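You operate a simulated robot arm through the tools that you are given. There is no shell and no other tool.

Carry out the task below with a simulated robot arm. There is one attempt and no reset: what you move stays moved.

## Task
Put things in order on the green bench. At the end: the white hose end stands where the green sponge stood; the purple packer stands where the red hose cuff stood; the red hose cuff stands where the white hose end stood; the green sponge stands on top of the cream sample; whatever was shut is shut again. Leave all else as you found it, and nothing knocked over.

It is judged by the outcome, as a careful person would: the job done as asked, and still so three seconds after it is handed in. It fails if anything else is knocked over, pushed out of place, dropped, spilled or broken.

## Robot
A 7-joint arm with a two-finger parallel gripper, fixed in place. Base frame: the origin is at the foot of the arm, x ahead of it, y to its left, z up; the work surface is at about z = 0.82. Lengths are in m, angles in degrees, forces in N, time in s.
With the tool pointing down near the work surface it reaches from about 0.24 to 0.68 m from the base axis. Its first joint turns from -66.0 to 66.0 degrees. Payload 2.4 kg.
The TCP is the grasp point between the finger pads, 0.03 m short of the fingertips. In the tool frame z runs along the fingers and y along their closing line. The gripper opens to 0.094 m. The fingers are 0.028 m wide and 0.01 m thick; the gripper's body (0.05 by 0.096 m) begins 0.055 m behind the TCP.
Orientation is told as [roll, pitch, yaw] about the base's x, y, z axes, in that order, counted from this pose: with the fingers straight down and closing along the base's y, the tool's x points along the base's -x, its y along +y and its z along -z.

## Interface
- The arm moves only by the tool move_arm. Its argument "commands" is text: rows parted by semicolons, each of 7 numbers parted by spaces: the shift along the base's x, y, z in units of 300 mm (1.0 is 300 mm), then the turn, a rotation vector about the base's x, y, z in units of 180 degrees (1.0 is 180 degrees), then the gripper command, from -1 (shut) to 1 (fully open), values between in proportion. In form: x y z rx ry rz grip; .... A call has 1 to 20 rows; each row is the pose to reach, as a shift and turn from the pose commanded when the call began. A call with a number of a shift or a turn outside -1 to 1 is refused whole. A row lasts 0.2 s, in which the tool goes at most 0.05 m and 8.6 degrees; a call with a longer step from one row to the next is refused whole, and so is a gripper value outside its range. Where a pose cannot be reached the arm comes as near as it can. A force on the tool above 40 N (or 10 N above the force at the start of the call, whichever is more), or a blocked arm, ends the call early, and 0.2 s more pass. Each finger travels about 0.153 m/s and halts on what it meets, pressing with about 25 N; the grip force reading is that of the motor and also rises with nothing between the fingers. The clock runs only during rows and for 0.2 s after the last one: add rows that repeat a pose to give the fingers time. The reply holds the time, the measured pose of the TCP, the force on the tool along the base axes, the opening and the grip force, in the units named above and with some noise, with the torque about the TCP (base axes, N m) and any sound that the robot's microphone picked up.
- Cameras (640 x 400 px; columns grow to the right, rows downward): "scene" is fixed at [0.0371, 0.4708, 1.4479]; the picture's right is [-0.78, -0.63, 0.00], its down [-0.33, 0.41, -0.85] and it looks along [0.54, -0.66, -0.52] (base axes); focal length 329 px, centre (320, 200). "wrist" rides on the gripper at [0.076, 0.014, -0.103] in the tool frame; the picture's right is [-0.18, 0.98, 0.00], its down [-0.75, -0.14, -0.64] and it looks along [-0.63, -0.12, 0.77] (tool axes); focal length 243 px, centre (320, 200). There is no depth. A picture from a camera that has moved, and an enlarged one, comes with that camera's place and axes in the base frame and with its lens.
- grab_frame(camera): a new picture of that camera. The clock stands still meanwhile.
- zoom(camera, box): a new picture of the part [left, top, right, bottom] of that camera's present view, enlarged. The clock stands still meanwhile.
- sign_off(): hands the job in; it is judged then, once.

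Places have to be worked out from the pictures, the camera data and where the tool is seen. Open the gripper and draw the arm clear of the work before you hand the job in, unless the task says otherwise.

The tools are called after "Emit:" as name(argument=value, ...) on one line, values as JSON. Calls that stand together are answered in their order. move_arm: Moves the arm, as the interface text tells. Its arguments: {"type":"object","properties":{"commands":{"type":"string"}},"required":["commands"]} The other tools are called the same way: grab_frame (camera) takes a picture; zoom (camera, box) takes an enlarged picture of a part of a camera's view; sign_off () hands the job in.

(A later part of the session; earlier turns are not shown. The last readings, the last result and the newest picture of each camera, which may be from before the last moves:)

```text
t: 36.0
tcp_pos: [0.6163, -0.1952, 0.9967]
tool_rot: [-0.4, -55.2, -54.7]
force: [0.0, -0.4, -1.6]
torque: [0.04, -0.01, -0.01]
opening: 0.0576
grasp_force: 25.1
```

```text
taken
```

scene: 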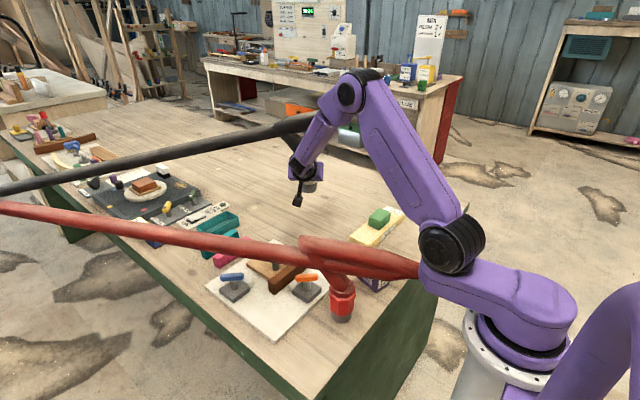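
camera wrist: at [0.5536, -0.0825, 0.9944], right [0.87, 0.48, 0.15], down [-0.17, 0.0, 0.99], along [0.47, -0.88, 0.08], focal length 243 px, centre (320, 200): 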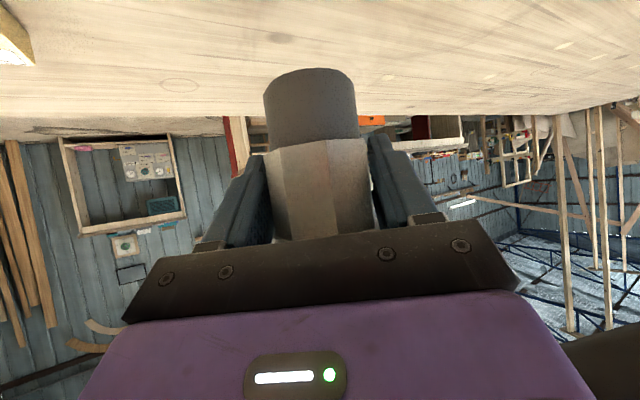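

The white cuff hangs above the old sponge place. I lower it to just above the table in steps.

Emit:
move_arm(commands="0 0 -0.05 0 0 0 -1; 0 0 -0.13 0 0 0 -1; 0 0 -0.21 0 0 0 -1; 0 0 -0.28 0 0 0 -1; 0 0 -0.34 0 0 0 -1; 0 0 -0.38 0 0 0 -1; 0 0 -0.395 0 0 0 -1; 0 0 -0.395 0 0 0 -1")

Emit:
grab_frame(camera="wrist")

Emit:
grab_frame(camera="scene")

```text
t: 37.8
tcp_pos: [0.6158, -0.1949, 0.8812]
tool_rot: [-0.4, -55.2, -54.7]
force: [-0.3, -0.2, -1.1]
torque: [-0.01, 0.0, -0.02]
opening: 0.0579
grasp_force: 24.8
```

```text
taken
camera wrist: at [0.5531, -0.0822, 0.8766], right [0.87, 0.48, 0.15], down [-0.17, 0.0, 0.99], along [0.47, -0.88, 0.08], focal length 243 px, centre (320, 200)
```

wrist: 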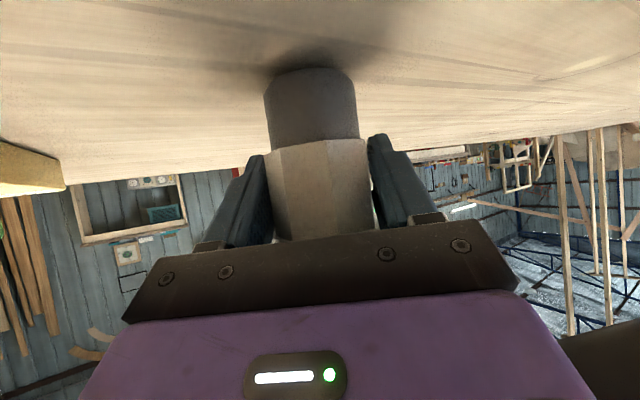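

```text
taken
```

scene: 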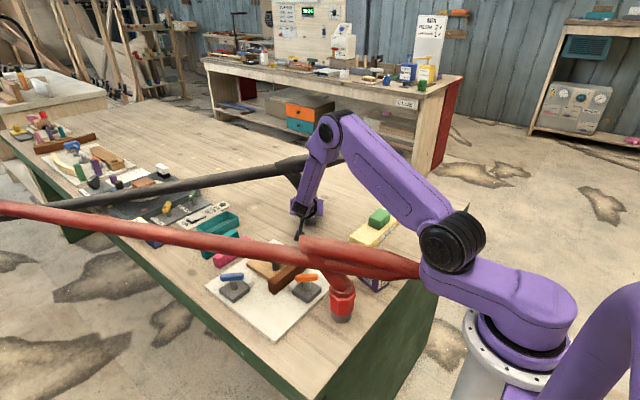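

I lower the last few millimetres in 1.5 mm steps, watching for contact.

Emit:
move_arm(commands="0 0 -0.007 0 0 0 -1; 0 0 -0.014 0 0 0 -1; 0 0 -0.019 0 0 0 -1; 0 0 -0.019 0 0 0 -1")

Emit:
zoom(camera="scene", box=[260, 130, 500, 280])

```text
t: 38.8
tcp_pos: [0.6153, -0.194, 0.8772]
tool_rot: [-0.3, -55.2, -54.8]
force: [1.0, 0.2, -1.2]
torque: [0.02, 0.0, -0.01]
opening: 0.0576
grasp_force: 25.2
```

```text
2.67 times, centred on (380, 205) of scene
camera zoom: at [0.0371, 0.4708, 1.4479], right [-0.78, -0.63, 0.0], down [-0.33, 0.41, -0.85], along [0.54, -0.66, -0.52], focal length 876 px, centre (160, 187)
```

zoom: 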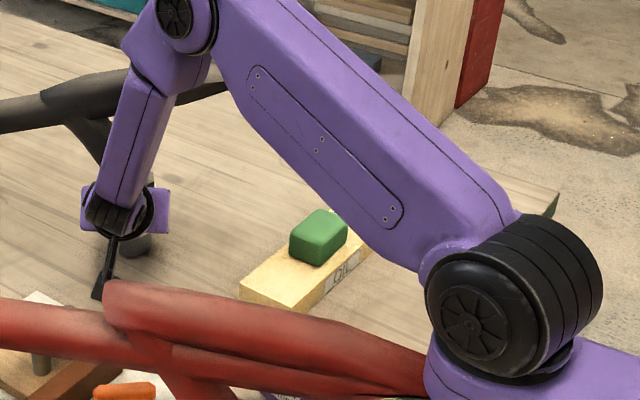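

No contact yet at 0.877. I continue in 1 mm steps.

Emit:
move_arm(commands="0 0 -0.0035 0 0 0 -1; 0 0 -0.007 0 0 0 -1; 0 0 -0.0085 0 0 0 -1; 0 0 -0.0085 0 0 0 -1")

```text
t: 39.8
tcp_pos: [0.6161, -0.1962, 0.8738]
tool_rot: [-0.3, -55.4, -54.7]
force: [-1.7, 1.6, 5.7]
torque: [-0.03, 0.12, -0.03]
opening: 0.0575
grasp_force: 25.5
```

The foot now rests on the table (force z +5.7 N at the same TCP height as when it stood originally). I open the fingers gently.

Emit:
move_arm(commands="0 0 0 0 0 0 -0.5; 0 0 0 0 0 0 0; 0 0 0 0 0 0 0.4; 0 0 0 0 0 0 0.7; 0 0 0 0 0 0 1; 0 0 0 0 0 0 1")

Emit:
grab_frame(camera="wrist")

```text
t: 41.2
tcp_pos: [0.6152, -0.1939, 0.8725]
tool_rot: [-0.4, -55.2, -54.7]
force: [0.8, -0.3, -0.4]
torque: [-0.02, 0.0, -0.01]
opening: 0.094
grasp_force: 0.1
```

```text
taken
camera wrist: at [0.5528, -0.0824, 0.8688], right [0.87, 0.48, 0.15], down [-0.17, 0.0, 0.99], along [0.47, -0.88, 0.08], focal length 243 px, centre (320, 200)
```

wrist: 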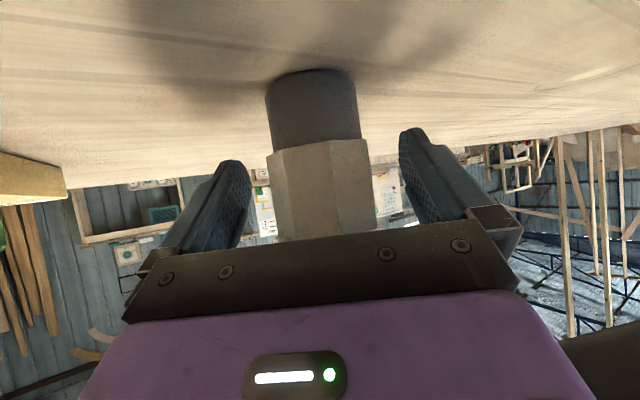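

The white hose end stands on its own at about (0.620, -0.198). I back out along the tool axis and then rise.

Emit:
move_arm(commands="-0.02 0.028 0.024 0 0 0 1; -0.05 0.07 0.06 0 0 0 1; -0.08 0.114 0.098 0 0 0 1; -0.115 0.164 0.14 0 0 0 1; -0.15 0.214 0.184 0 0 0 1; -0.16 0.228 0.26 0 0 0 1; -0.16 0.228 0.36 0 0 0 1; -0.16 0.228 0.46 0 0 0 1; -0.16 0.228 0.56 0 0 0 1; -0.16 0.228 0.6 0 0 0 1")

Emit:
grab_frame(camera="wrist")

Emit:
grab_frame(camera="scene")

```text
t: 43.4
tcp_pos: [0.5672, -0.1266, 1.0535]
tool_rot: [-0.5, -55.1, -54.6]
force: [-0.7, 0.1, -0.4]
torque: [0.0, 0.04, -0.01]
opening: 0.094
grasp_force: 0.1
```

```text
taken
camera wrist: at [0.5041, -0.0133, 1.0496], right [0.87, 0.48, 0.15], down [-0.17, 0.0, 0.99], along [0.47, -0.88, 0.08], focal length 243 px, centre (320, 200)
```

wrist: 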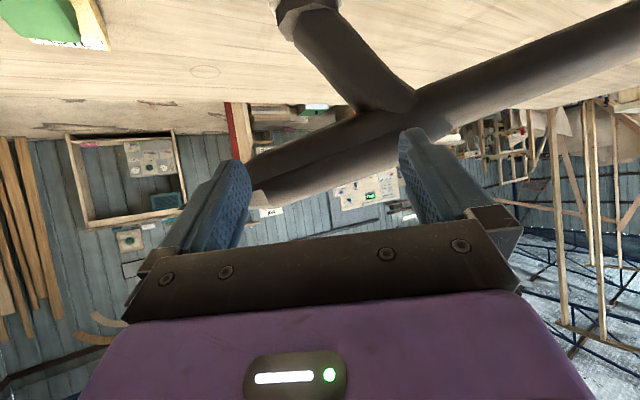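

```text
taken
```

scene: 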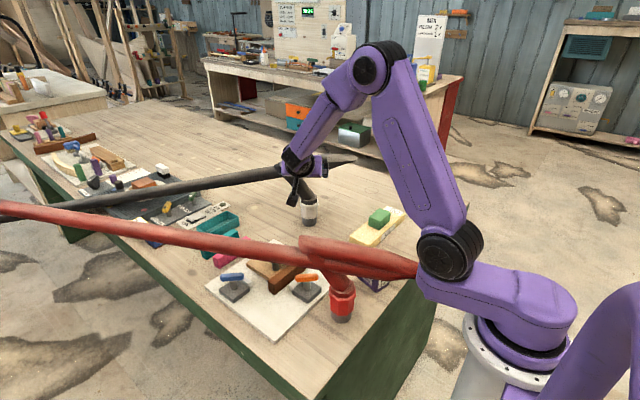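

White now stands in the sponge's old place. Next is the red cuff at about (0.32, 0.04), whose hose plane runs at roughly 24°; I'll approach it from the +y side with the same tilt, so I first rise well above the red hose and shift toward it.

Emit:
move_arm(commands="0 0 0.08 0 0 0 1; 0 0 0.18 0 0 0 1; 0 0 0.28 0 0 0 1; 0 0 0.38 0 0 0 1; 0 0 0.48 0 0 0 1; -0.05 0.05 0.52 0 0 0 1; -0.12 0.12 0.52 0 0 0 1; -0.2 0.2 0.52 0 0 0 1; -0.28 0.29 0.52 0 0 0 1; -0.36 0.38 0.52 0 0 0 1; -0.44 0.47 0.52 0 0 0 1; -0.52 0.55 0.52 0 0 0 1; -0.56 0.6 0.52 0 0 0 1; -0.56 0.6 0.52 0 0 0 1")

Emit:
grab_frame(camera="scene")

Emit:
grab_frame(camera="wrist")

```text
t: 46.4
tcp_pos: [0.3996, 0.0521, 1.208]
tool_rot: [-0.3, -55.2, -54.6]
force: [-0.9, -0.7, 0.2]
torque: [-0.03, 0.02, -0.04]
opening: 0.0941
grasp_force: 0.0
```

```text
taken
```

scene: 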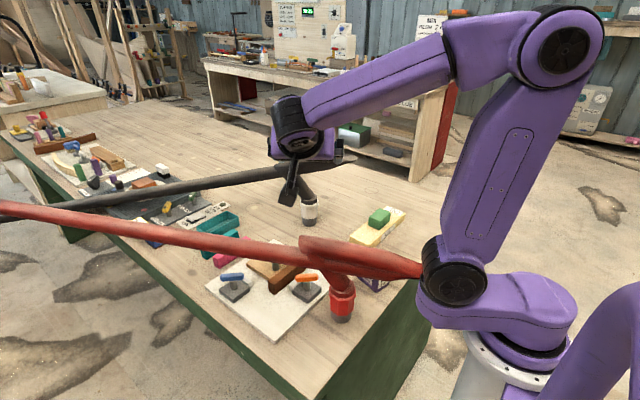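

```text
taken
camera wrist: at [0.3376, 0.1649, 1.2053], right [0.87, 0.48, 0.15], down [-0.17, 0.0, 0.99], along [0.47, -0.88, 0.08], focal length 243 px, centre (320, 200)
```

wrist: 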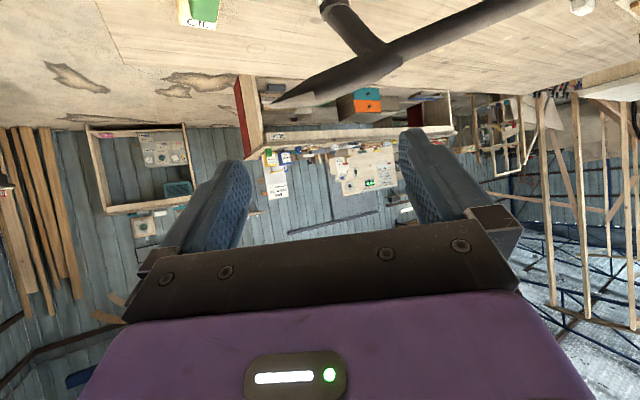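

No contact so far and the red cuff is unmoved. I continue to the +y side of the red hose, turning the tool to yaw -66 so that it is square to the red hose's plane.

Emit:
move_arm(commands="-0.05 0.05 0 0 0 -0.01 1; -0.12 0.11 0 0 0 -0.022 1; -0.19 0.17 0 0 0 -0.034 1; -0.26 0.24 0 0 0 -0.046 1; -0.33 0.3 0 0 0 -0.056 1; -0.38 0.35 0 0 0 -0.063 1; -0.393 0.36 0 0 0 -0.063 1; -0.393 0.36 0 0 0 -0.063 1")

Emit:
grab_frame(camera="scene")

Emit:
grab_frame(camera="wrist")

```text
t: 48.2
tcp_pos: [0.2816, 0.1621, 1.2088]
tool_rot: [-0.4, -55.2, -66.0]
force: [0.7, -0.5, 1.0]
torque: [-0.02, 0.0, 0.01]
opening: 0.0939
grasp_force: 0.0
```

```text
taken
```

scene: 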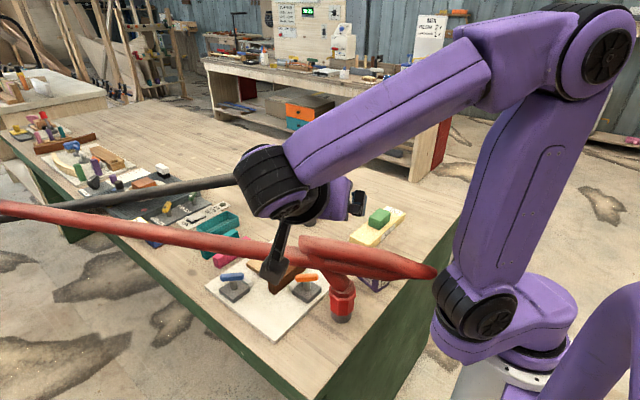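

```text
taken
camera wrist: at [0.2424, 0.2836, 1.2044], right [0.94, 0.3, 0.15], down [-0.16, 0.03, 0.99], along [0.29, -0.95, 0.08], focal length 243 px, centre (320, 200)
```

wrist: 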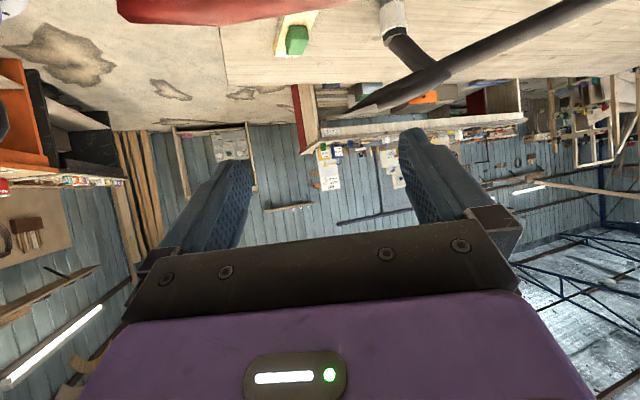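

The pose is reachable. I descend on the +y side to bring the red cuff and its stem into the wrist view.

Emit:
move_arm(commands="0 0 -0.08 0 0 0 1; 0 0 -0.18 0 0 0 1; 0 0 -0.28 0 0 0 1; 0 0 -0.38 0 0 0 1; 0 0 -0.47 0 0 0 1; 0 0 -0.53 0 0 0 1; 0 0 -0.533 0 0 0 1")

Emit:
grab_frame(camera="wrist")

Emit:
grab_frame(camera="scene")

```text
t: 49.8
tcp_pos: [0.2826, 0.1616, 1.0477]
tool_rot: [-0.4, -55.1, -66.0]
force: [-0.4, 0.3, -0.5]
torque: [0.06, -0.03, -0.03]
opening: 0.0941
grasp_force: 0.0
```

```text
taken
camera wrist: at [0.2426, 0.2838, 1.0437], right [0.94, 0.3, 0.15], down [-0.16, 0.03, 0.99], along [0.29, -0.95, 0.08], focal length 243 px, centre (320, 200)
```

wrist: 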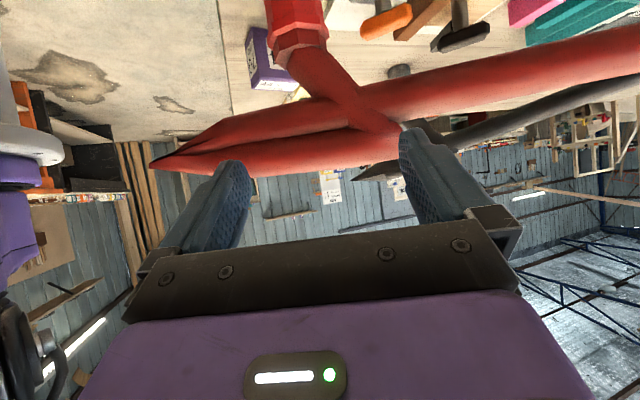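

```text
taken
```

scene: 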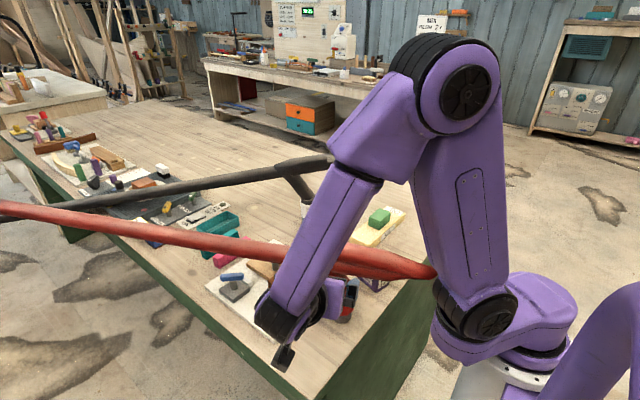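

The red cuff, stem and fold are all in one plane ahead; the approach side is clear. I go down to the pre-grasp height to refine the cuff's position.

Emit:
move_arm(commands="0 -0.02 -0.08 0 0 0 1; 0 -0.045 -0.17 0 0 0 1; 0 -0.07 -0.25 0 0 0 1; 0 -0.09 -0.32 0 0 0 1; 0 -0.103 -0.353 0 0 0 1; 0 -0.103 -0.353 0 0 0 1")

Emit:
grab_frame(camera="wrist")

Emit:
grab_frame(camera="scene")

```text
t: 51.2
tcp_pos: [0.2811, 0.1308, 0.9427]
tool_rot: [-0.4, -55.1, -66.0]
force: [0.7, -0.4, 0.1]
torque: [0.03, 0.01, 0.01]
opening: 0.0939
grasp_force: 0.1
```

```text
taken
camera wrist: at [0.2422, 0.2534, 0.9382], right [0.94, 0.3, 0.15], down [-0.16, 0.03, 0.99], along [0.29, -0.95, 0.08], focal length 243 px, centre (320, 200)
```

wrist: 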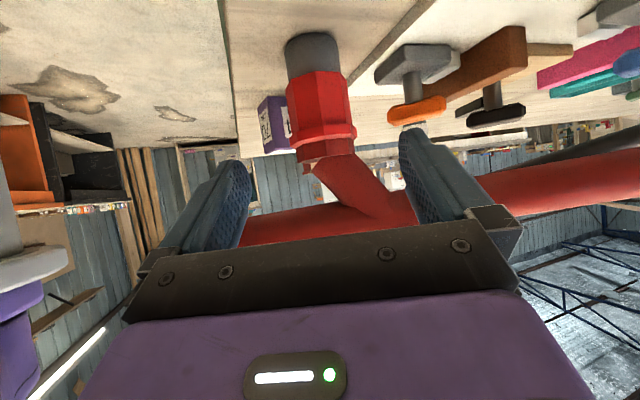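

```text
taken
```

scene: 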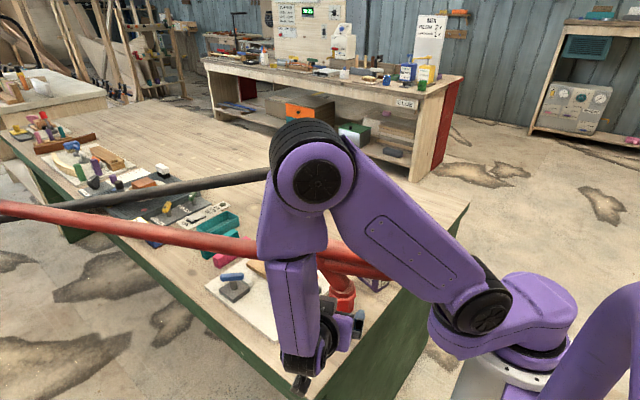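

The red foot's centre comes out at (0.324, 0.040). The orange clamp is close to the right finger's path, so I narrow the opening to about 0.075 and advance partway along the tool axis.

Emit:
move_arm(commands="0 0 0 0 0 0 0.6; 0.02 -0.042 -0.032 0 0 0 0.6; 0.045 -0.09 -0.07 0 0 0 0.6; 0.068 -0.14 -0.108 0 0 0 0.6; 0.085 -0.177 -0.137 0 0 0 0.6; 0.085 -0.177 -0.137 0 0 0 0.6")

Emit:
grab_frame(camera="wrist")

Emit:
grab_frame(camera="scene")

```text
t: 52.6
tcp_pos: [0.3072, 0.0783, 0.9025]
tool_rot: [-0.4, -55.3, -66.0]
force: [-0.1, -0.6, -0.3]
torque: [-0.01, 0.0, 0.0]
opening: 0.0752
grasp_force: 0.0
```

```text
taken
camera wrist: at [0.2671, 0.2005, 0.8987], right [0.94, 0.3, 0.15], down [-0.16, 0.03, 0.99], along [0.29, -0.95, 0.08], focal length 243 px, centre (320, 200)
```

wrist: 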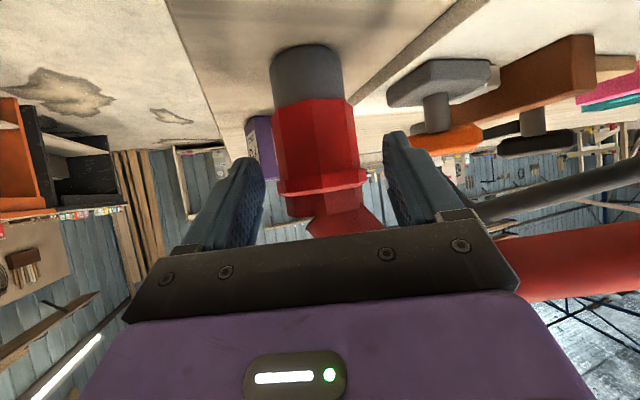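

```text
taken
```

scene: 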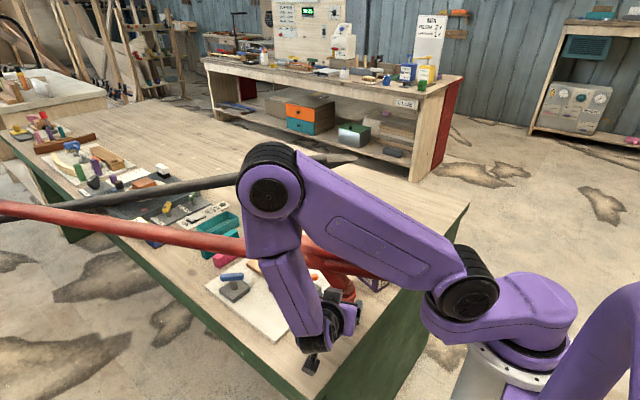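

The cuff stays centred between the fingers and both clear it and the orange clamp. I advance the remaining 4 cm to the collar.

Emit:
move_arm(commands="0.017 -0.036 -0.028 0 0 0 0.6; 0.034 -0.072 -0.056 0 0 0 0.6; 0.05 -0.108 -0.083 0 0 0 0.6; 0.05 -0.108 -0.083 0 0 0 0.6")

Emit:
grab_frame(camera="wrist")

Emit:
grab_frame(camera="scene")

```text
t: 53.6
tcp_pos: [0.3214, 0.0446, 0.8754]
tool_rot: [-0.4, -55.1, -66.0]
force: [0.0, 0.0, 0.4]
torque: [-0.01, 0.0, 0.03]
opening: 0.0752
grasp_force: 0.0
```

```text
taken
camera wrist: at [0.2825, 0.1683, 0.8725], right [0.94, 0.3, 0.15], down [-0.16, 0.03, 0.99], along [0.29, -0.95, 0.08], focal length 243 px, centre (320, 200)
```

wrist: 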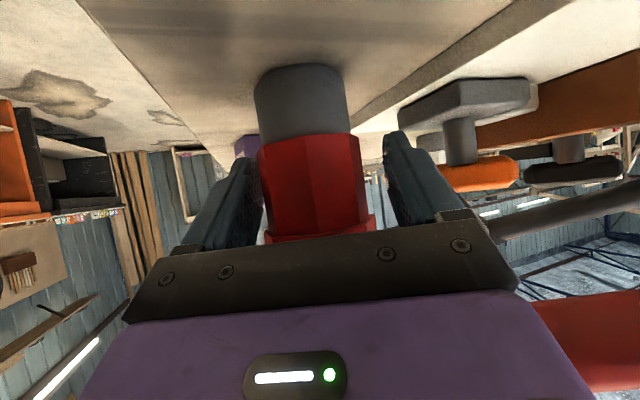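

```text
taken
```

scene: 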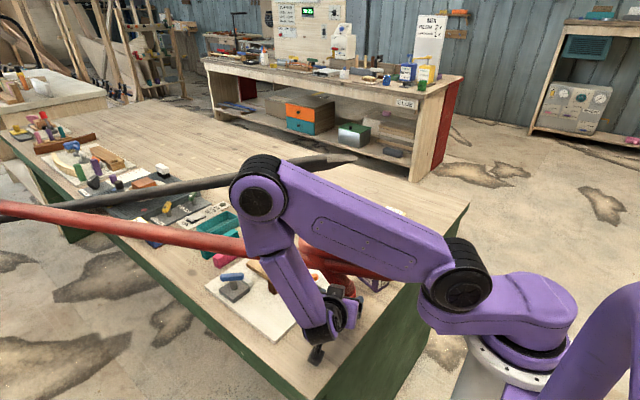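

The cuff sits about 3 mm left of centre, so I shift the tool slightly and close on the collar.

Emit:
move_arm(commands="-0.005 -0.002 0 0 0 0 0.6; -0.009 -0.004 0 0 0 0 0.6; -0.009 -0.004 0 0 0 0 0.3; -0.009 -0.004 0 0 0 0 0; -0.009 -0.004 0 0 0 0 -0.4; -0.009 -0.004 0 0 0 0 -1; -0.009 -0.004 0 0 0 0 -1")

Emit:
grab_frame(camera="wrist")

```text
t: 55.2
tcp_pos: [0.3193, 0.0438, 0.8769]
tool_rot: [-0.4, -55.3, -66.0]
force: [0.6, 0.5, 0.4]
torque: [0.02, -0.02, 0.04]
opening: 0.0594
grasp_force: 25.5
```

```text
taken
camera wrist: at [0.2799, 0.167, 0.8729], right [0.94, 0.3, 0.15], down [-0.16, 0.03, 0.99], along [0.29, -0.95, 0.08], focal length 243 px, centre (320, 200)
```

wrist: 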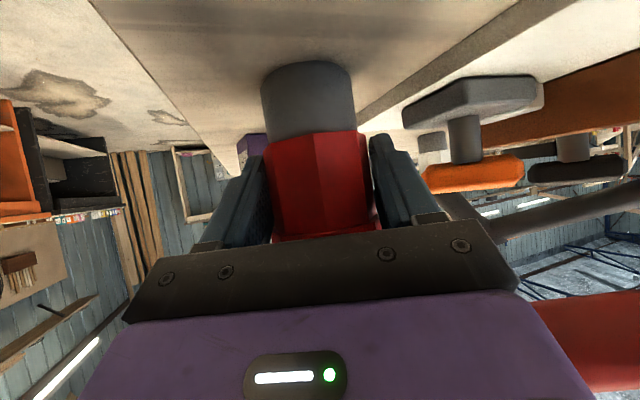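

Gripped (0.059 opening, 25 N), red cuff centre at about (0.322, 0.039). I lift slightly and check the load.

Emit:
move_arm(commands="0 0 0.01 0 0 0 -1; 0 0 0.03 0 0 0 -1; 0 0 0.05 0 0 0 -1; 0 0 0.08 0 0 0 -1; 0 0 0.1 0 0 0 -1; 0 0 0.1 0 0 0 -1")

Emit:
grab_frame(camera="wrist")

Emit:
grab_frame(camera="scene")

```text
t: 56.6
tcp_pos: [0.3193, 0.0444, 0.9086]
tool_rot: [-0.4, -55.2, -66.0]
force: [-0.1, -0.8, -0.8]
torque: [-0.02, 0.0, 0.01]
opening: 0.0596
grasp_force: 24.9
```

```text
taken
camera wrist: at [0.2795, 0.1667, 0.9027], right [0.94, 0.3, 0.15], down [-0.16, 0.03, 0.99], along [0.29, -0.95, 0.08], focal length 243 px, centre (320, 200)
```

wrist: 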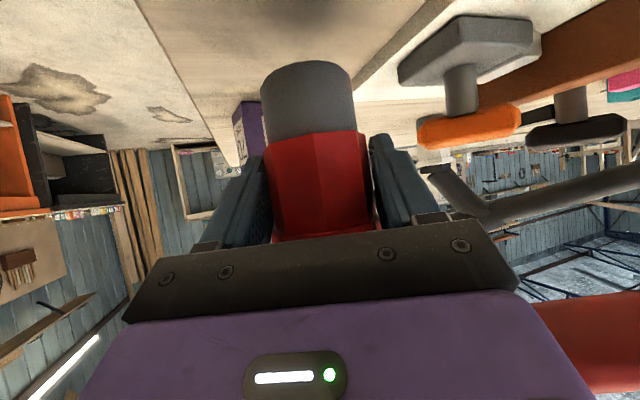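

```text
taken
```

scene: 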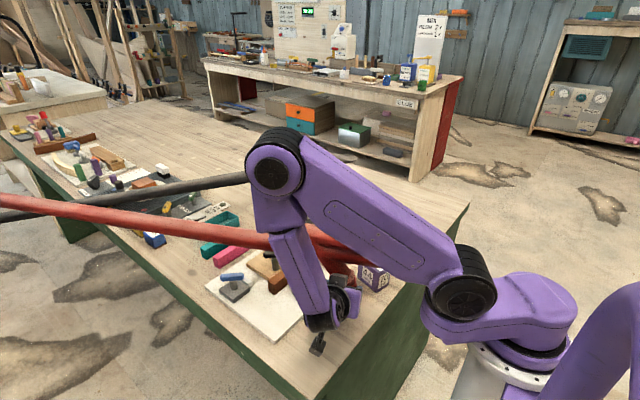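

The cuff lifts freely with almost no load. I raise it to about z = 1.10 so its hose clears the white hose, and start moving toward -y.

Emit:
move_arm(commands="0 0 0.08 0 0 0 -1; 0 0 0.18 0 0 0 -1; 0 0 0.28 0 0 0 -1; 0 0 0.38 0 0 0 -1; 0 0 0.48 0 0 0 -1; 0 0 0.58 0 0 0 -1; 0.01 -0.03 0.64 0 0 0 -1; 0.03 -0.1 0.643 0 0 0 -1; 0.055 -0.19 0.643 0 0 0 -1; 0.08 -0.28 0.643 0 0 0 -1; 0.105 -0.37 0.643 0 0 0 -1; 0.125 -0.44 0.643 0 0 0 -1; 0.137 -0.478 0.643 0 0 0 -1; 0.137 -0.478 0.643 0 0 0 -1")

Emit:
grab_frame(camera="wrist")

Emit:
grab_frame(camera="scene")

```text
t: 59.6
tcp_pos: [0.3615, -0.1005, 1.0988]
tool_rot: [-0.4, -55.1, -66.0]
force: [-0.5, -0.5, -1.8]
torque: [-0.02, 0.01, -0.01]
opening: 0.0593
grasp_force: 24.7
out of reach, approached as far as the arm can: row 3, 4
```

```text
taken
camera wrist: at [0.3214, 0.0219, 1.0958], right [0.94, 0.3, 0.15], down [-0.16, 0.03, 0.99], along [0.29, -0.95, 0.08], focal length 243 px, centre (320, 200)
```

wrist: 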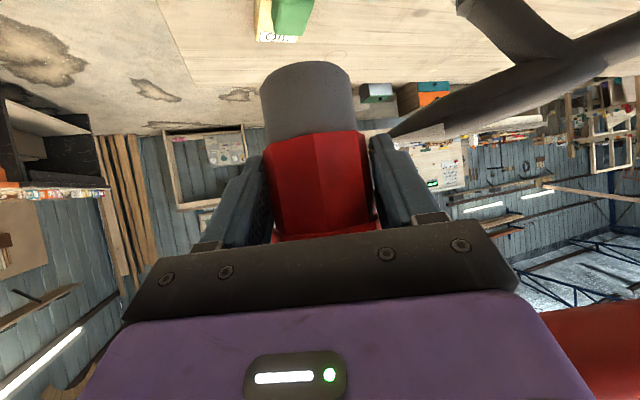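

```text
taken
```

scene: 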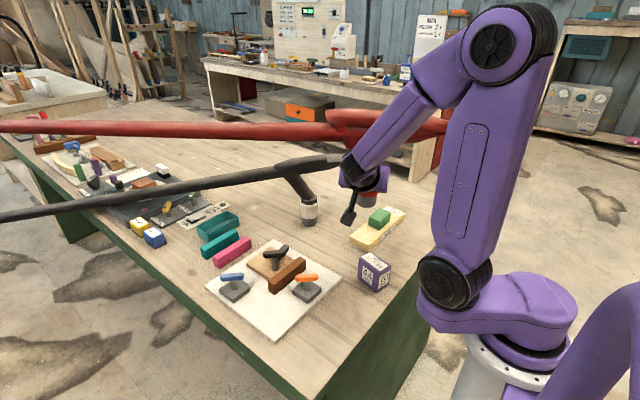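

The red cuff is carried clear of everything, and the packer is now plainly visible. I continue over toward the white hose end's old place, turning the yaw back to about -54 on the way.

Emit:
move_arm(commands="0 -0.05 0 0 0 0.003 -1; 0 -0.14 0 0 0 0.01 -1; 0 -0.24 0 0 0 0.018 -1; 0 -0.34 0 0 0 0.026 -1; 0.005 -0.44 0 0 0 0.034 -1; 0.01 -0.54 0 0 0 0.042 -1; 0.015 -0.64 0 0 0 0.05 -1; 0.02 -0.74 0 0 0 0.058 -1; 0.025 -0.83 0 0 0 0.064 -1; 0.03 -0.89 0 0 0 0.067 -1; 0.03 -0.9 0 0 0 0.067 -1; 0.03 -0.9 0 0 0 0.067 -1")

Emit:
grab_frame(camera="scene")

```text
t: 62.2
tcp_pos: [0.3694, -0.3706, 1.0997]
tool_rot: [-0.5, -55.1, -54.0]
force: [-0.1, -0.1, -2.2]
torque: [0.03, 0.0, 0.0]
opening: 0.0594
grasp_force: 25.1
```

```text
taken
```

scene: 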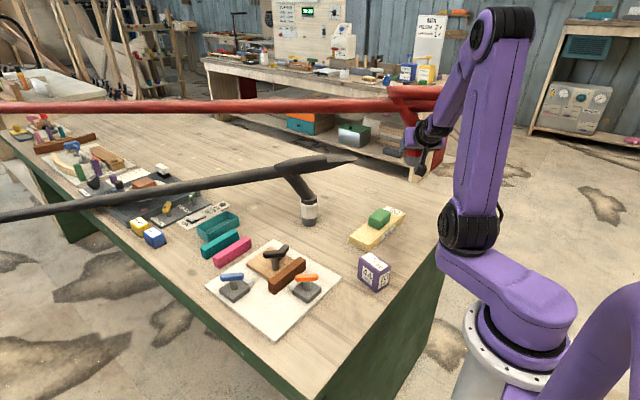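

White stays put and the red hose passes above. I move over the white end's old place and lower to just above the table.

Emit:
move_arm(commands="0.005 -0.06 0 0 0 0 -1; 0.01 -0.15 0 0 0 0 -1; 0.015 -0.25 -0.03 0 0 0 -1; 0.02 -0.35 -0.08 0 0 0 -1; 0.025 -0.45 -0.15 0 0 0 -1; 0.03 -0.54 -0.23 0 0 0 -1; 0.033 -0.6 -0.32 0 0 0 -1; 0.033 -0.623 -0.41 0 0 0 -1; 0.033 -0.623 -0.5 0 0 0 -1; 0.033 -0.623 -0.58 0 0 0 -1; 0.033 -0.623 -0.65 0 0 0 -1; 0.033 -0.623 -0.69 0 0 0 -1; 0.033 -0.623 -0.71 0 0 0 -1; 0.033 -0.623 -0.71 0 0 0 -1")

Emit:
grab_frame(camera="scene")

Emit:
grab_frame(camera="wrist")

```text
t: 65.2
tcp_pos: [0.3787, -0.5572, 0.8874]
tool_rot: [-0.4, -55.2, -54.0]
force: [0.2, 0.1, -1.5]
torque: [0.0, 0.03, -0.03]
opening: 0.0591
grasp_force: 25.1
```

```text
taken
```

scene: 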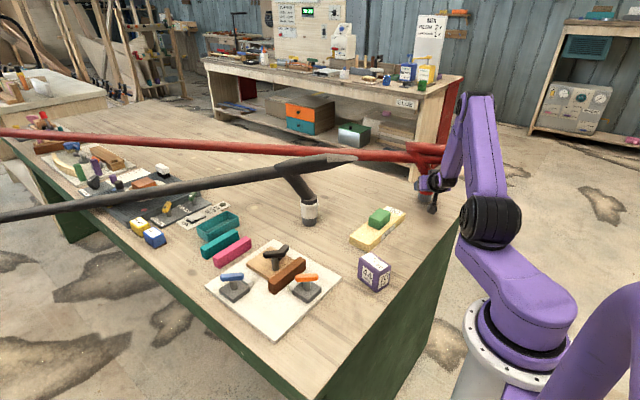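

```text
taken
camera wrist: at [0.3146, -0.4452, 0.883], right [0.86, 0.49, 0.15], down [-0.17, 0.0, 0.99], along [0.48, -0.87, 0.08], focal length 243 px, centre (320, 200)
```

wrist: 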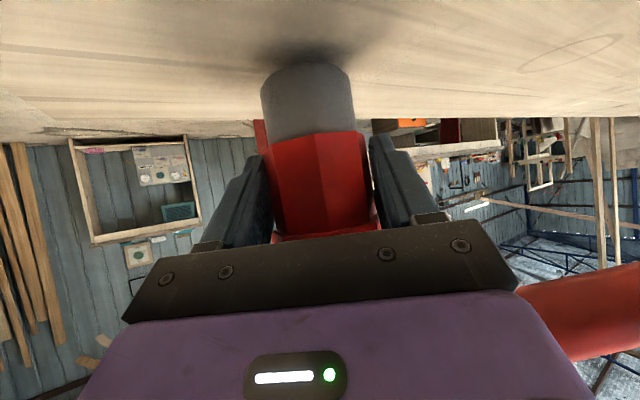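

Positioned just above the target with about 1 cm to go. I lower gently until the foot touches.

Emit:
move_arm(commands="0 0 -0.01 0 0 0 -1; 0 0 -0.02 0 0 0 -1; 0 0 -0.026 0 0 0 -1; 0 0 -0.026 0 0 0 -1")

```text
t: 66.2
tcp_pos: [0.3773, -0.5563, 0.8797]
tool_rot: [-0.4, -55.2, -54.1]
force: [-0.1, 0.3, -2.2]
torque: [0.01, 0.02, 0.02]
opening: 0.0588
grasp_force: 24.8
```

No contact yet at 0.8797. I continue in 1 mm steps.

Emit:
move_arm(commands="0 0 -0.0035 0 0 0 -1; 0 0 -0.007 0 0 0 -1; 0 0 -0.007 0 0 0 -1")

```text
t: 67.0
tcp_pos: [0.3788, -0.5558, 0.8771]
tool_rot: [-0.4, -55.1, -53.9]
force: [-0.3, 0.6, -0.9]
torque: [0.03, 0.0, 0.02]
opening: 0.0588
grasp_force: 25.2
```

The height is close to contact; I take another millimetre or so.

Emit:
move_arm(commands="0 0 -0.0025 0 0 0 -1; 0 0 -0.005 0 0 0 -1; 0 0 -0.005 0 0 0 -1")

```text
t: 67.8
tcp_pos: [0.3802, -0.5581, 0.8762]
tool_rot: [-0.4, -55.4, -54.0]
force: [-2.7, 0.6, 10.0]
torque: [0.21, -0.07, 0.08]
opening: 0.0587
grasp_force: 25.3
```

Contact (+10 N). I ease off half a millimetre and open the fingers.

Emit:
move_arm(commands="0 0 0.002 0 0 0 -1; 0 0 0.002 0 0 0 -0.5; 0 0 0.002 0 0 0 0; 0 0 0.002 0 0 0 0.4; 0 0 0.002 0 0 0 0.7; 0 0 0.002 0 0 0 1; 0 0 0.002 0 0 0 1")

Emit:
grab_frame(camera="wrist")

```text
t: 69.4
tcp_pos: [0.3789, -0.5559, 0.875]
tool_rot: [-0.3, -55.2, -54.0]
force: [0.0, -0.3, -0.5]
torque: [0.02, -0.01, -0.01]
opening: 0.0939
grasp_force: 0.0
```

```text
taken
camera wrist: at [0.315, -0.4444, 0.8718], right [0.86, 0.49, 0.15], down [-0.17, 0.0, 0.99], along [0.48, -0.87, 0.08], focal length 243 px, centre (320, 200)
```

wrist: 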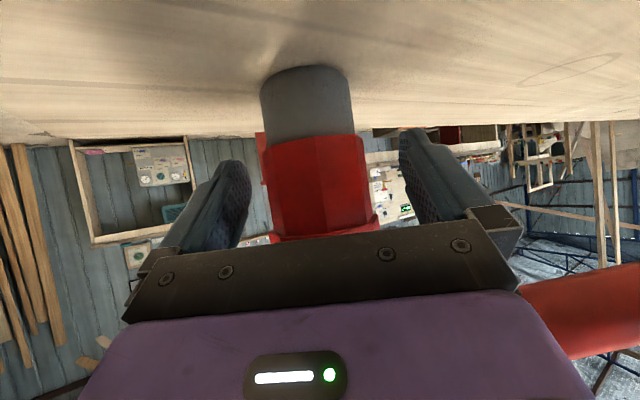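

The red cuff stands where the white one stood (image matches the earlier one within a pixel or two). I back out along the tool axis and rise.

Emit:
move_arm(commands="-0.016 0.022 0.019 0 0 0 1; -0.05 0.068 0.058 0 0 0 1; -0.085 0.116 0.1 0 0 0 1; -0.12 0.165 0.143 0 0 0 1; -0.16 0.22 0.19 0 0 0 1; -0.19 0.262 0.26 0 0 0 1; -0.2 0.28 0.36 0 0 0 1; -0.2 0.28 0.46 0 0 0 1; -0.2 0.28 0.56 0 0 0 1; -0.2 0.28 0.66 0 0 0 1; -0.2 0.28 0.74 0 0 0 1")

Emit:
grab_frame(camera="scene")

Emit:
zoom(camera="scene", box=[330, 120, 490, 300])

```text
t: 71.8
tcp_pos: [0.3203, -0.4726, 1.0972]
tool_rot: [-0.5, -55.1, -54.0]
force: [1.0, -0.6, -1.3]
torque: [0.01, 0.01, 0.0]
opening: 0.0939
grasp_force: 0.0
```

```text
taken
```

scene: 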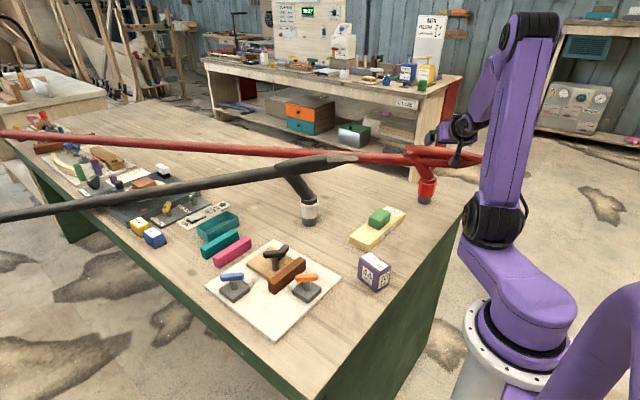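

```text
2.22 times, centred on (410, 210) of scene
camera zoom: at [0.0371, 0.4708, 1.4479], right [-0.78, -0.63, 0.0], down [-0.33, 0.41, -0.85], along [0.54, -0.66, -0.52], focal length 730 px, centre (120, 178)
```

zoom: 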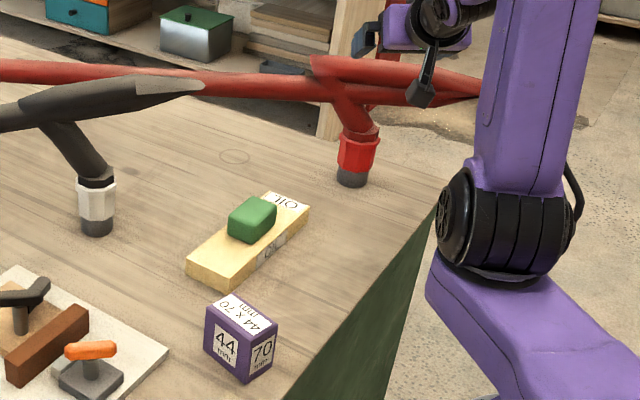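

The red cuff now stands at the white's old place and everything else is as before. The packer measures about 70×44×50 mm, centre (0.324, -0.100), its long side turned about -17°. I straighten the tool to point down while moving away from the red hose.

Emit:
move_arm(commands="0.004 0.05 0.05 0.0155 0.0113 0 1; 0.008 0.12 0.1 0.0464 0.0338 0 1; 0.012 0.2 0.14 0.0774 0.0563 0 1; 0.016 0.28 0.17 0.1084 0.0788 0 1; 0.02 0.36 0.17 0.1393 0.1013 0 1; 0.024 0.44 0.17 0.1703 0.1238 0 1; 0.028 0.51 0.17 0.2013 0.1463 0 1; 0.03 0.56 0.17 0.2322 0.1688 0 1; 0.03 0.57 0.17 0.2477 0.18 0 1; 0.03 0.57 0.17 0.2477 0.18 0 1")

Emit:
grab_frame(camera="scene")

```text
t: 74.0
tcp_pos: [0.3292, -0.3016, 1.1502]
tool_rot: [-0.3, -0.1, -53.9]
force: [0.5, -0.1, -0.6]
torque: [-0.01, -0.01, -0.01]
opening: 0.0937
grasp_force: 0.0
```

```text
taken
```

scene: 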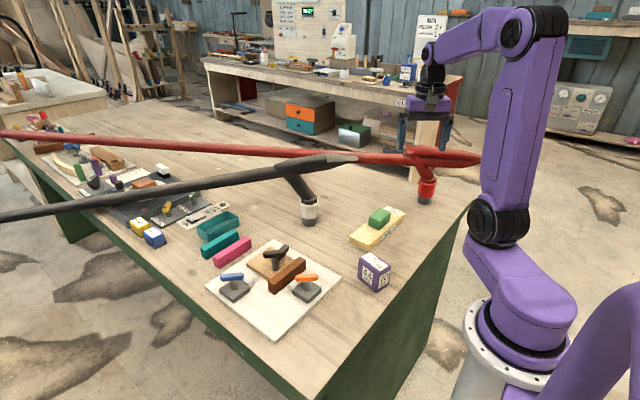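

The tool points down again. I turn it to yaw -17 and move above the packer.

Emit:
move_arm(commands="0 0.06 -0.03 0 0 0.023 1; -0.003 0.14 -0.08 0 0 0.046 1; -0.006 0.22 -0.13 0 0 0.07 1; -0.009 0.3 -0.18 0 0 0.093 1; -0.012 0.39 -0.24 0 0 0.116 1; -0.014 0.48 -0.3 0 0 0.14 1; -0.016 0.56 -0.36 0 0 0.163 1; -0.017 0.63 -0.41 0 0 0.186 1; -0.017 0.67 -0.433 0 0 0.2056 1; -0.017 0.67 -0.433 0 0 0.2056 1")

Emit:
grab_frame(camera="wrist")

Emit:
grab_frame(camera="scene")

```text
t: 76.2
tcp_pos: [0.3233, -0.0982, 1.0177]
tool_rot: [-0.4, 0.0, -16.9]
force: [0.2, 0.4, 0.3]
torque: [0.01, -0.02, -0.04]
opening: 0.0942
grasp_force: 0.1
```

```text
taken
camera wrist: at [0.2536, -0.0634, 1.1205], right [0.46, 0.89, -0.01], down [0.68, -0.35, 0.64], along [0.57, -0.3, -0.77], focal length 243 px, centre (320, 200)
```

wrist: 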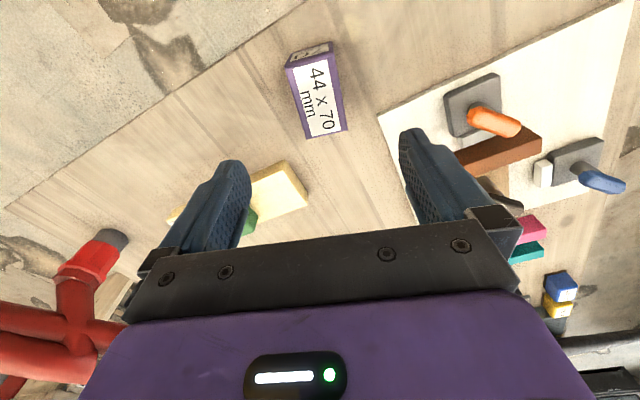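

```text
taken
```

scene: 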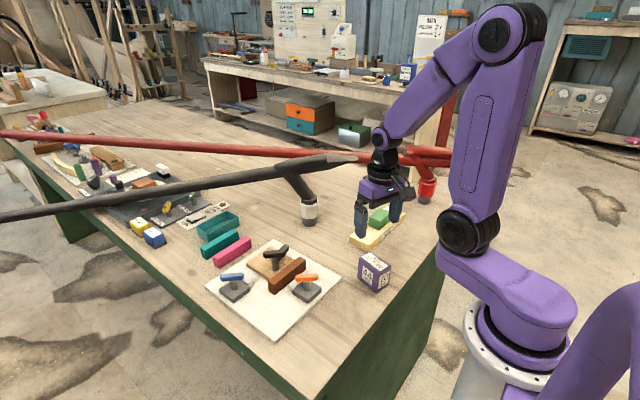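

The packer is in view below. I zoom in on it to refine its position and yaw.

Emit:
zoom(camera="wrist", box=[260, 25, 380, 150])

Emit:
zoom(camera="scene", box=[335, 235, 415, 305])

```text
3.20 times, centred on (320, 88) of wrist
camera zoom: at [0.2536, -0.0634, 1.1205], right [0.46, 0.89, -0.01], down [0.68, -0.35, 0.64], along [0.57, -0.3, -0.77], focal length 776 px, centre (320, 560)
```

zoom: 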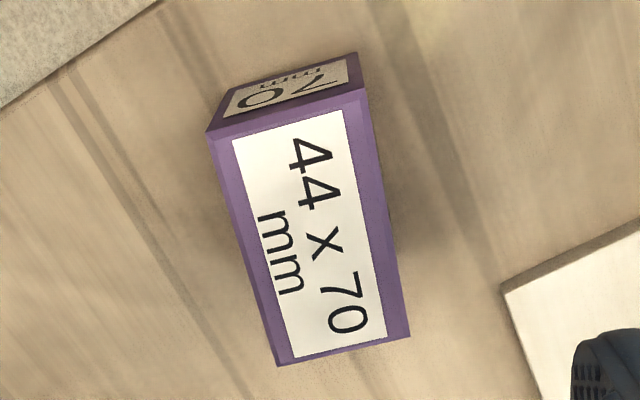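

```text
5.71 times, centred on (375, 270) of scene
camera zoom: at [0.0371, 0.4708, 1.4479], right [-0.78, -0.63, 0.0], down [-0.33, 0.41, -0.85], along [0.54, -0.66, -0.52], focal length 1878 px, centre (6, -200)
```

zoom: 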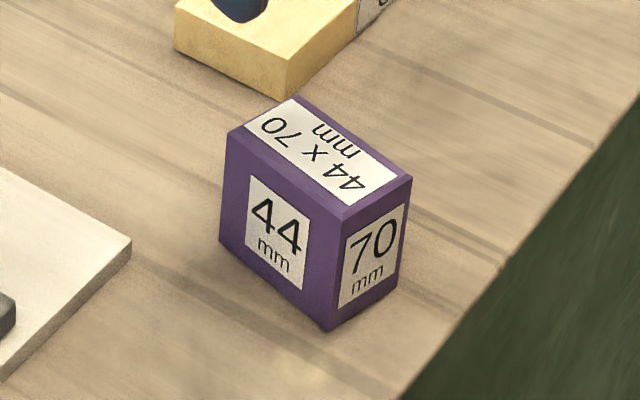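

Refined: the packer is about 0.067 m tall (top ≈ 0.887), centre ≈ (0.322, -0.099), yaw about -14°. I adjust yaw by +3° and descend to just above its top for a check.

Emit:
move_arm(commands="-0.003 0.002 -0.06 0 0 0.006 1; -0.007 0.005 -0.14 0 0 0.012 1; -0.007 0.005 -0.22 0 0 0.0167 1; -0.007 0.005 -0.28 0 0 0.0167 1; -0.007 0.005 -0.3 0 0 0.0167 1; -0.007 0.005 -0.3 0 0 0.0167 1")

Emit:
grab_frame(camera="wrist")

Emit:
zoom(camera="scene", box=[320, 190, 440, 310])

```text
t: 77.6
tcp_pos: [0.3215, -0.0994, 0.9289]
tool_rot: [-0.4, -0.1, -14.0]
force: [0.3, 0.5, 1.0]
torque: [0.0, 0.02, 0.0]
opening: 0.0939
grasp_force: 0.0
```

```text
taken
camera wrist: at [0.2499, -0.0655, 1.0308], right [0.42, 0.91, -0.01], down [0.7, -0.31, 0.64], along [0.58, -0.27, -0.77], focal length 243 px, centre (320, 200)
```

wrist: 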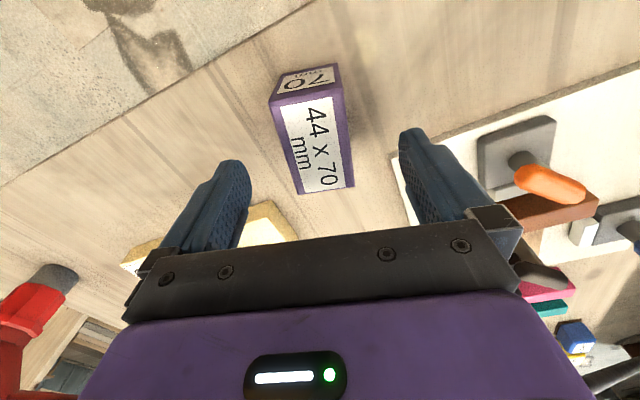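

```text
3.33 times, centred on (380, 250) of scene
camera zoom: at [0.0371, 0.4708, 1.4479], right [-0.78, -0.63, 0.0], down [-0.33, 0.41, -0.85], along [0.54, -0.66, -0.52], focal length 1095 px, centre (120, 33)
```

zoom: 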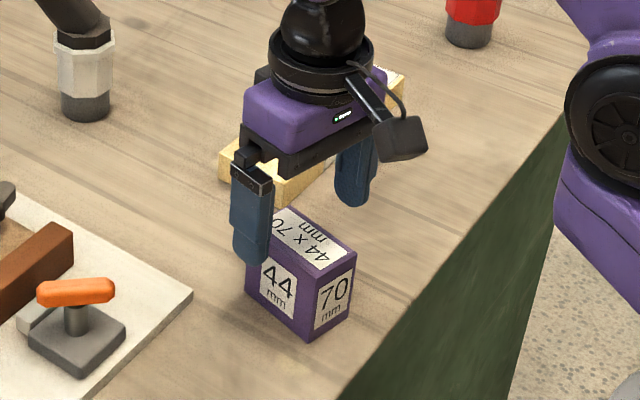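

The packer's centre comes out at (0.3195, -0.100), well inside the open fingers. I descend around it to TCP z ≈ 0.862.

Emit:
move_arm(commands="-0.004 -0.002 -0.04 0 0 0 1; -0.007 -0.003 -0.09 0 0 0 1; -0.007 -0.003 -0.14 0 0 0 1; -0.007 -0.003 -0.19 0 0 0 1; -0.007 -0.003 -0.22 0 0 0 1; -0.007 -0.003 -0.227 0 0 0 1; -0.007 -0.003 -0.227 0 0 0 1")

Emit:
grab_frame(camera="wrist")

Emit:
zoom(camera="scene", box=[320, 190, 440, 310])

```text
t: 79.2
tcp_pos: [0.3178, -0.0994, 0.8623]
tool_rot: [-0.4, 0.0, -14.1]
force: [-0.3, -0.1, -0.2]
torque: [0.01, -0.02, -0.04]
opening: 0.094
grasp_force: 0.0
```

```text
taken
camera wrist: at [0.247, -0.0667, 0.9634], right [0.42, 0.91, -0.01], down [0.7, -0.32, 0.64], along [0.58, -0.27, -0.77], focal length 243 px, centre (320, 200)
```

wrist: 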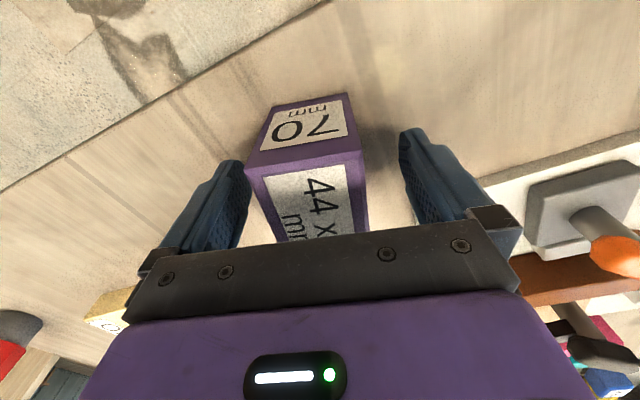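

```text
3.33 times, centred on (380, 250) of scene
camera zoom: at [0.0371, 0.4708, 1.4479], right [-0.78, -0.63, 0.0], down [-0.33, 0.41, -0.85], along [0.54, -0.66, -0.52], focal length 1095 px, centre (120, 33)
```

zoom: 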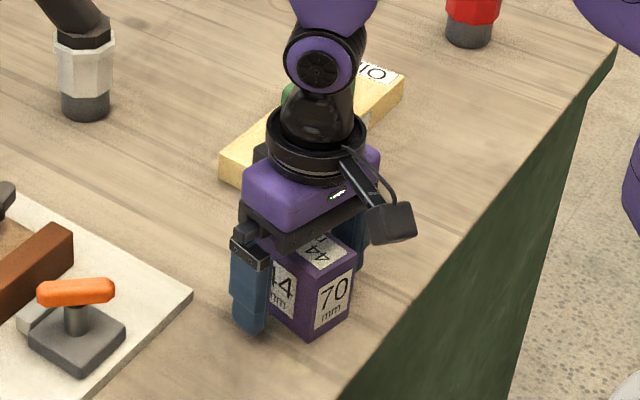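

Accounting for the camera's offset, the packer is centred between the fingers. I close on it.

Emit:
move_arm(commands="0 0 0 0 0 0 0.5; 0 0 0 0 0 0 0.1; 0 0 0 0 0 0 -0.3; 0 0 0 0 0 0 -0.7; 0 0 0 0 0 0 -1; 0 0 0 0 0 0 -1")

Emit:
grab_frame(camera="wrist")

```text
t: 80.6
tcp_pos: [0.3187, -0.0989, 0.8604]
tool_rot: [-0.5, 0.0, -14.0]
force: [-0.1, -0.7, 2.0]
torque: [0.06, 0.12, 0.01]
opening: 0.0483
grasp_force: 25.7
```

```text
taken
camera wrist: at [0.2469, -0.0668, 0.9635], right [0.42, 0.91, -0.01], down [0.7, -0.31, 0.64], along [0.58, -0.27, -0.77], focal length 243 px, centre (320, 200)
```

wrist: 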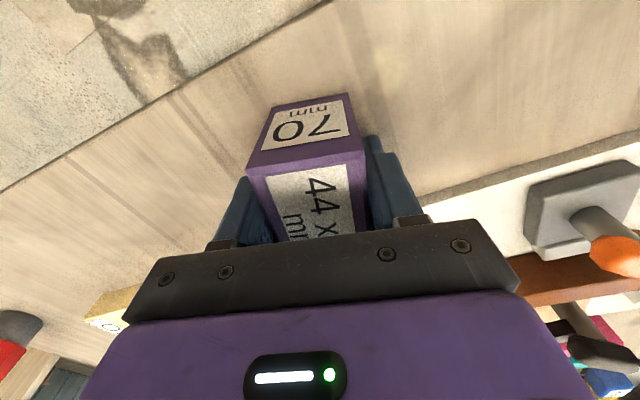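

The packer is gripped (opening 0.048, 25 N), its centre practically at the TCP. I lift it 8 cm and carry it over to the red cuff's old place at (0.323, 0.0395), keeping its orientation.

Emit:
move_arm(commands="0 0 0.03 0 0 0 -1; 0 0 0.09 0 0 0 -1; 0 0 0.17 0 0 0 -1; 0 0 0.25 0 0 0 -1; 0.001 0.04 0.27 0 0 0 -1; 0.003 0.11 0.27 0 0 0 -1; 0.004 0.19 0.27 0 0 0 -1; 0.005 0.27 0.27 0 0 0 -1; 0.006 0.35 0.27 0 0 0 -1; 0.007 0.42 0.27 0 0 0 -1; 0.007 0.463 0.27 0 0 0 -1; 0.007 0.463 0.27 0 0 0 -1")

Emit:
grab_frame(camera="wrist")

Emit:
grab_frame(camera="scene")

```text
t: 83.2
tcp_pos: [0.32, 0.04, 0.9431]
tool_rot: [-0.4, 0.0, -14.1]
force: [0.0, 0.5, -2.1]
torque: [0.0, 0.01, -0.02]
opening: 0.048
grasp_force: 25.2
```

```text
taken
camera wrist: at [0.2485, 0.0723, 1.0451], right [0.42, 0.91, -0.01], down [0.7, -0.32, 0.64], along [0.58, -0.27, -0.77], focal length 243 px, centre (320, 200)
```

wrist: 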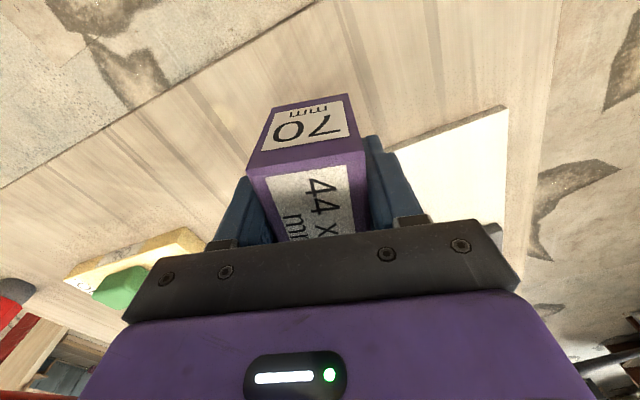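

```text
taken
```

scene: 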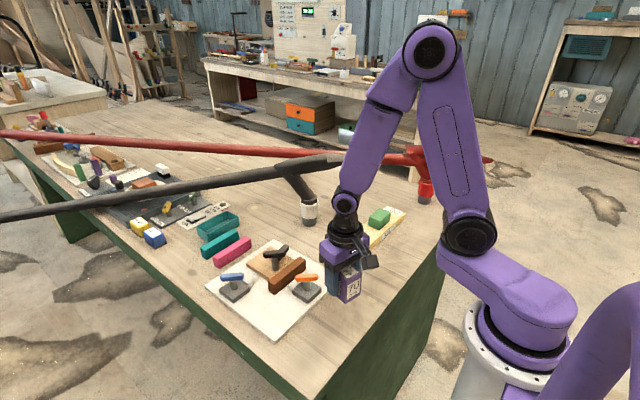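

The packer hangs over its target with free space around it. I lower to within a centimetre of the table.

Emit:
move_arm(commands="0 0 -0.04 0 0 0 -1; 0 0 -0.1 0 0 0 -1; 0 0 -0.16 0 0 0 -1; 0 0 -0.21 0 0 0 -1; 0 0 -0.24 0 0 0 -1; 0 0 -0.24 0 0 0 -1")

Emit:
zoom(camera="scene", box=[270, 210, 410, 330])

```text
t: 84.6
tcp_pos: [0.3209, 0.0397, 0.87]
tool_rot: [-0.4, 0.1, -13.9]
force: [0.4, 0.7, -1.5]
torque: [0.03, 0.03, 0.01]
opening: 0.0482
grasp_force: 24.9
```

```text
3.33 times, centred on (340, 270) of scene
camera zoom: at [0.0371, 0.4708, 1.4479], right [-0.78, -0.63, 0.0], down [-0.33, 0.41, -0.85], along [0.54, -0.66, -0.52], focal length 1095 px, centre (253, -33)
```

zoom: 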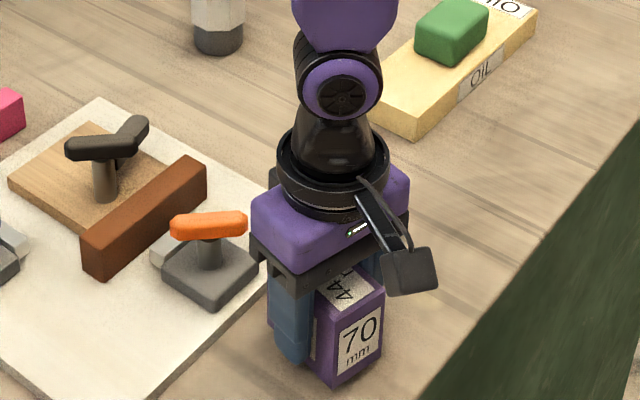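

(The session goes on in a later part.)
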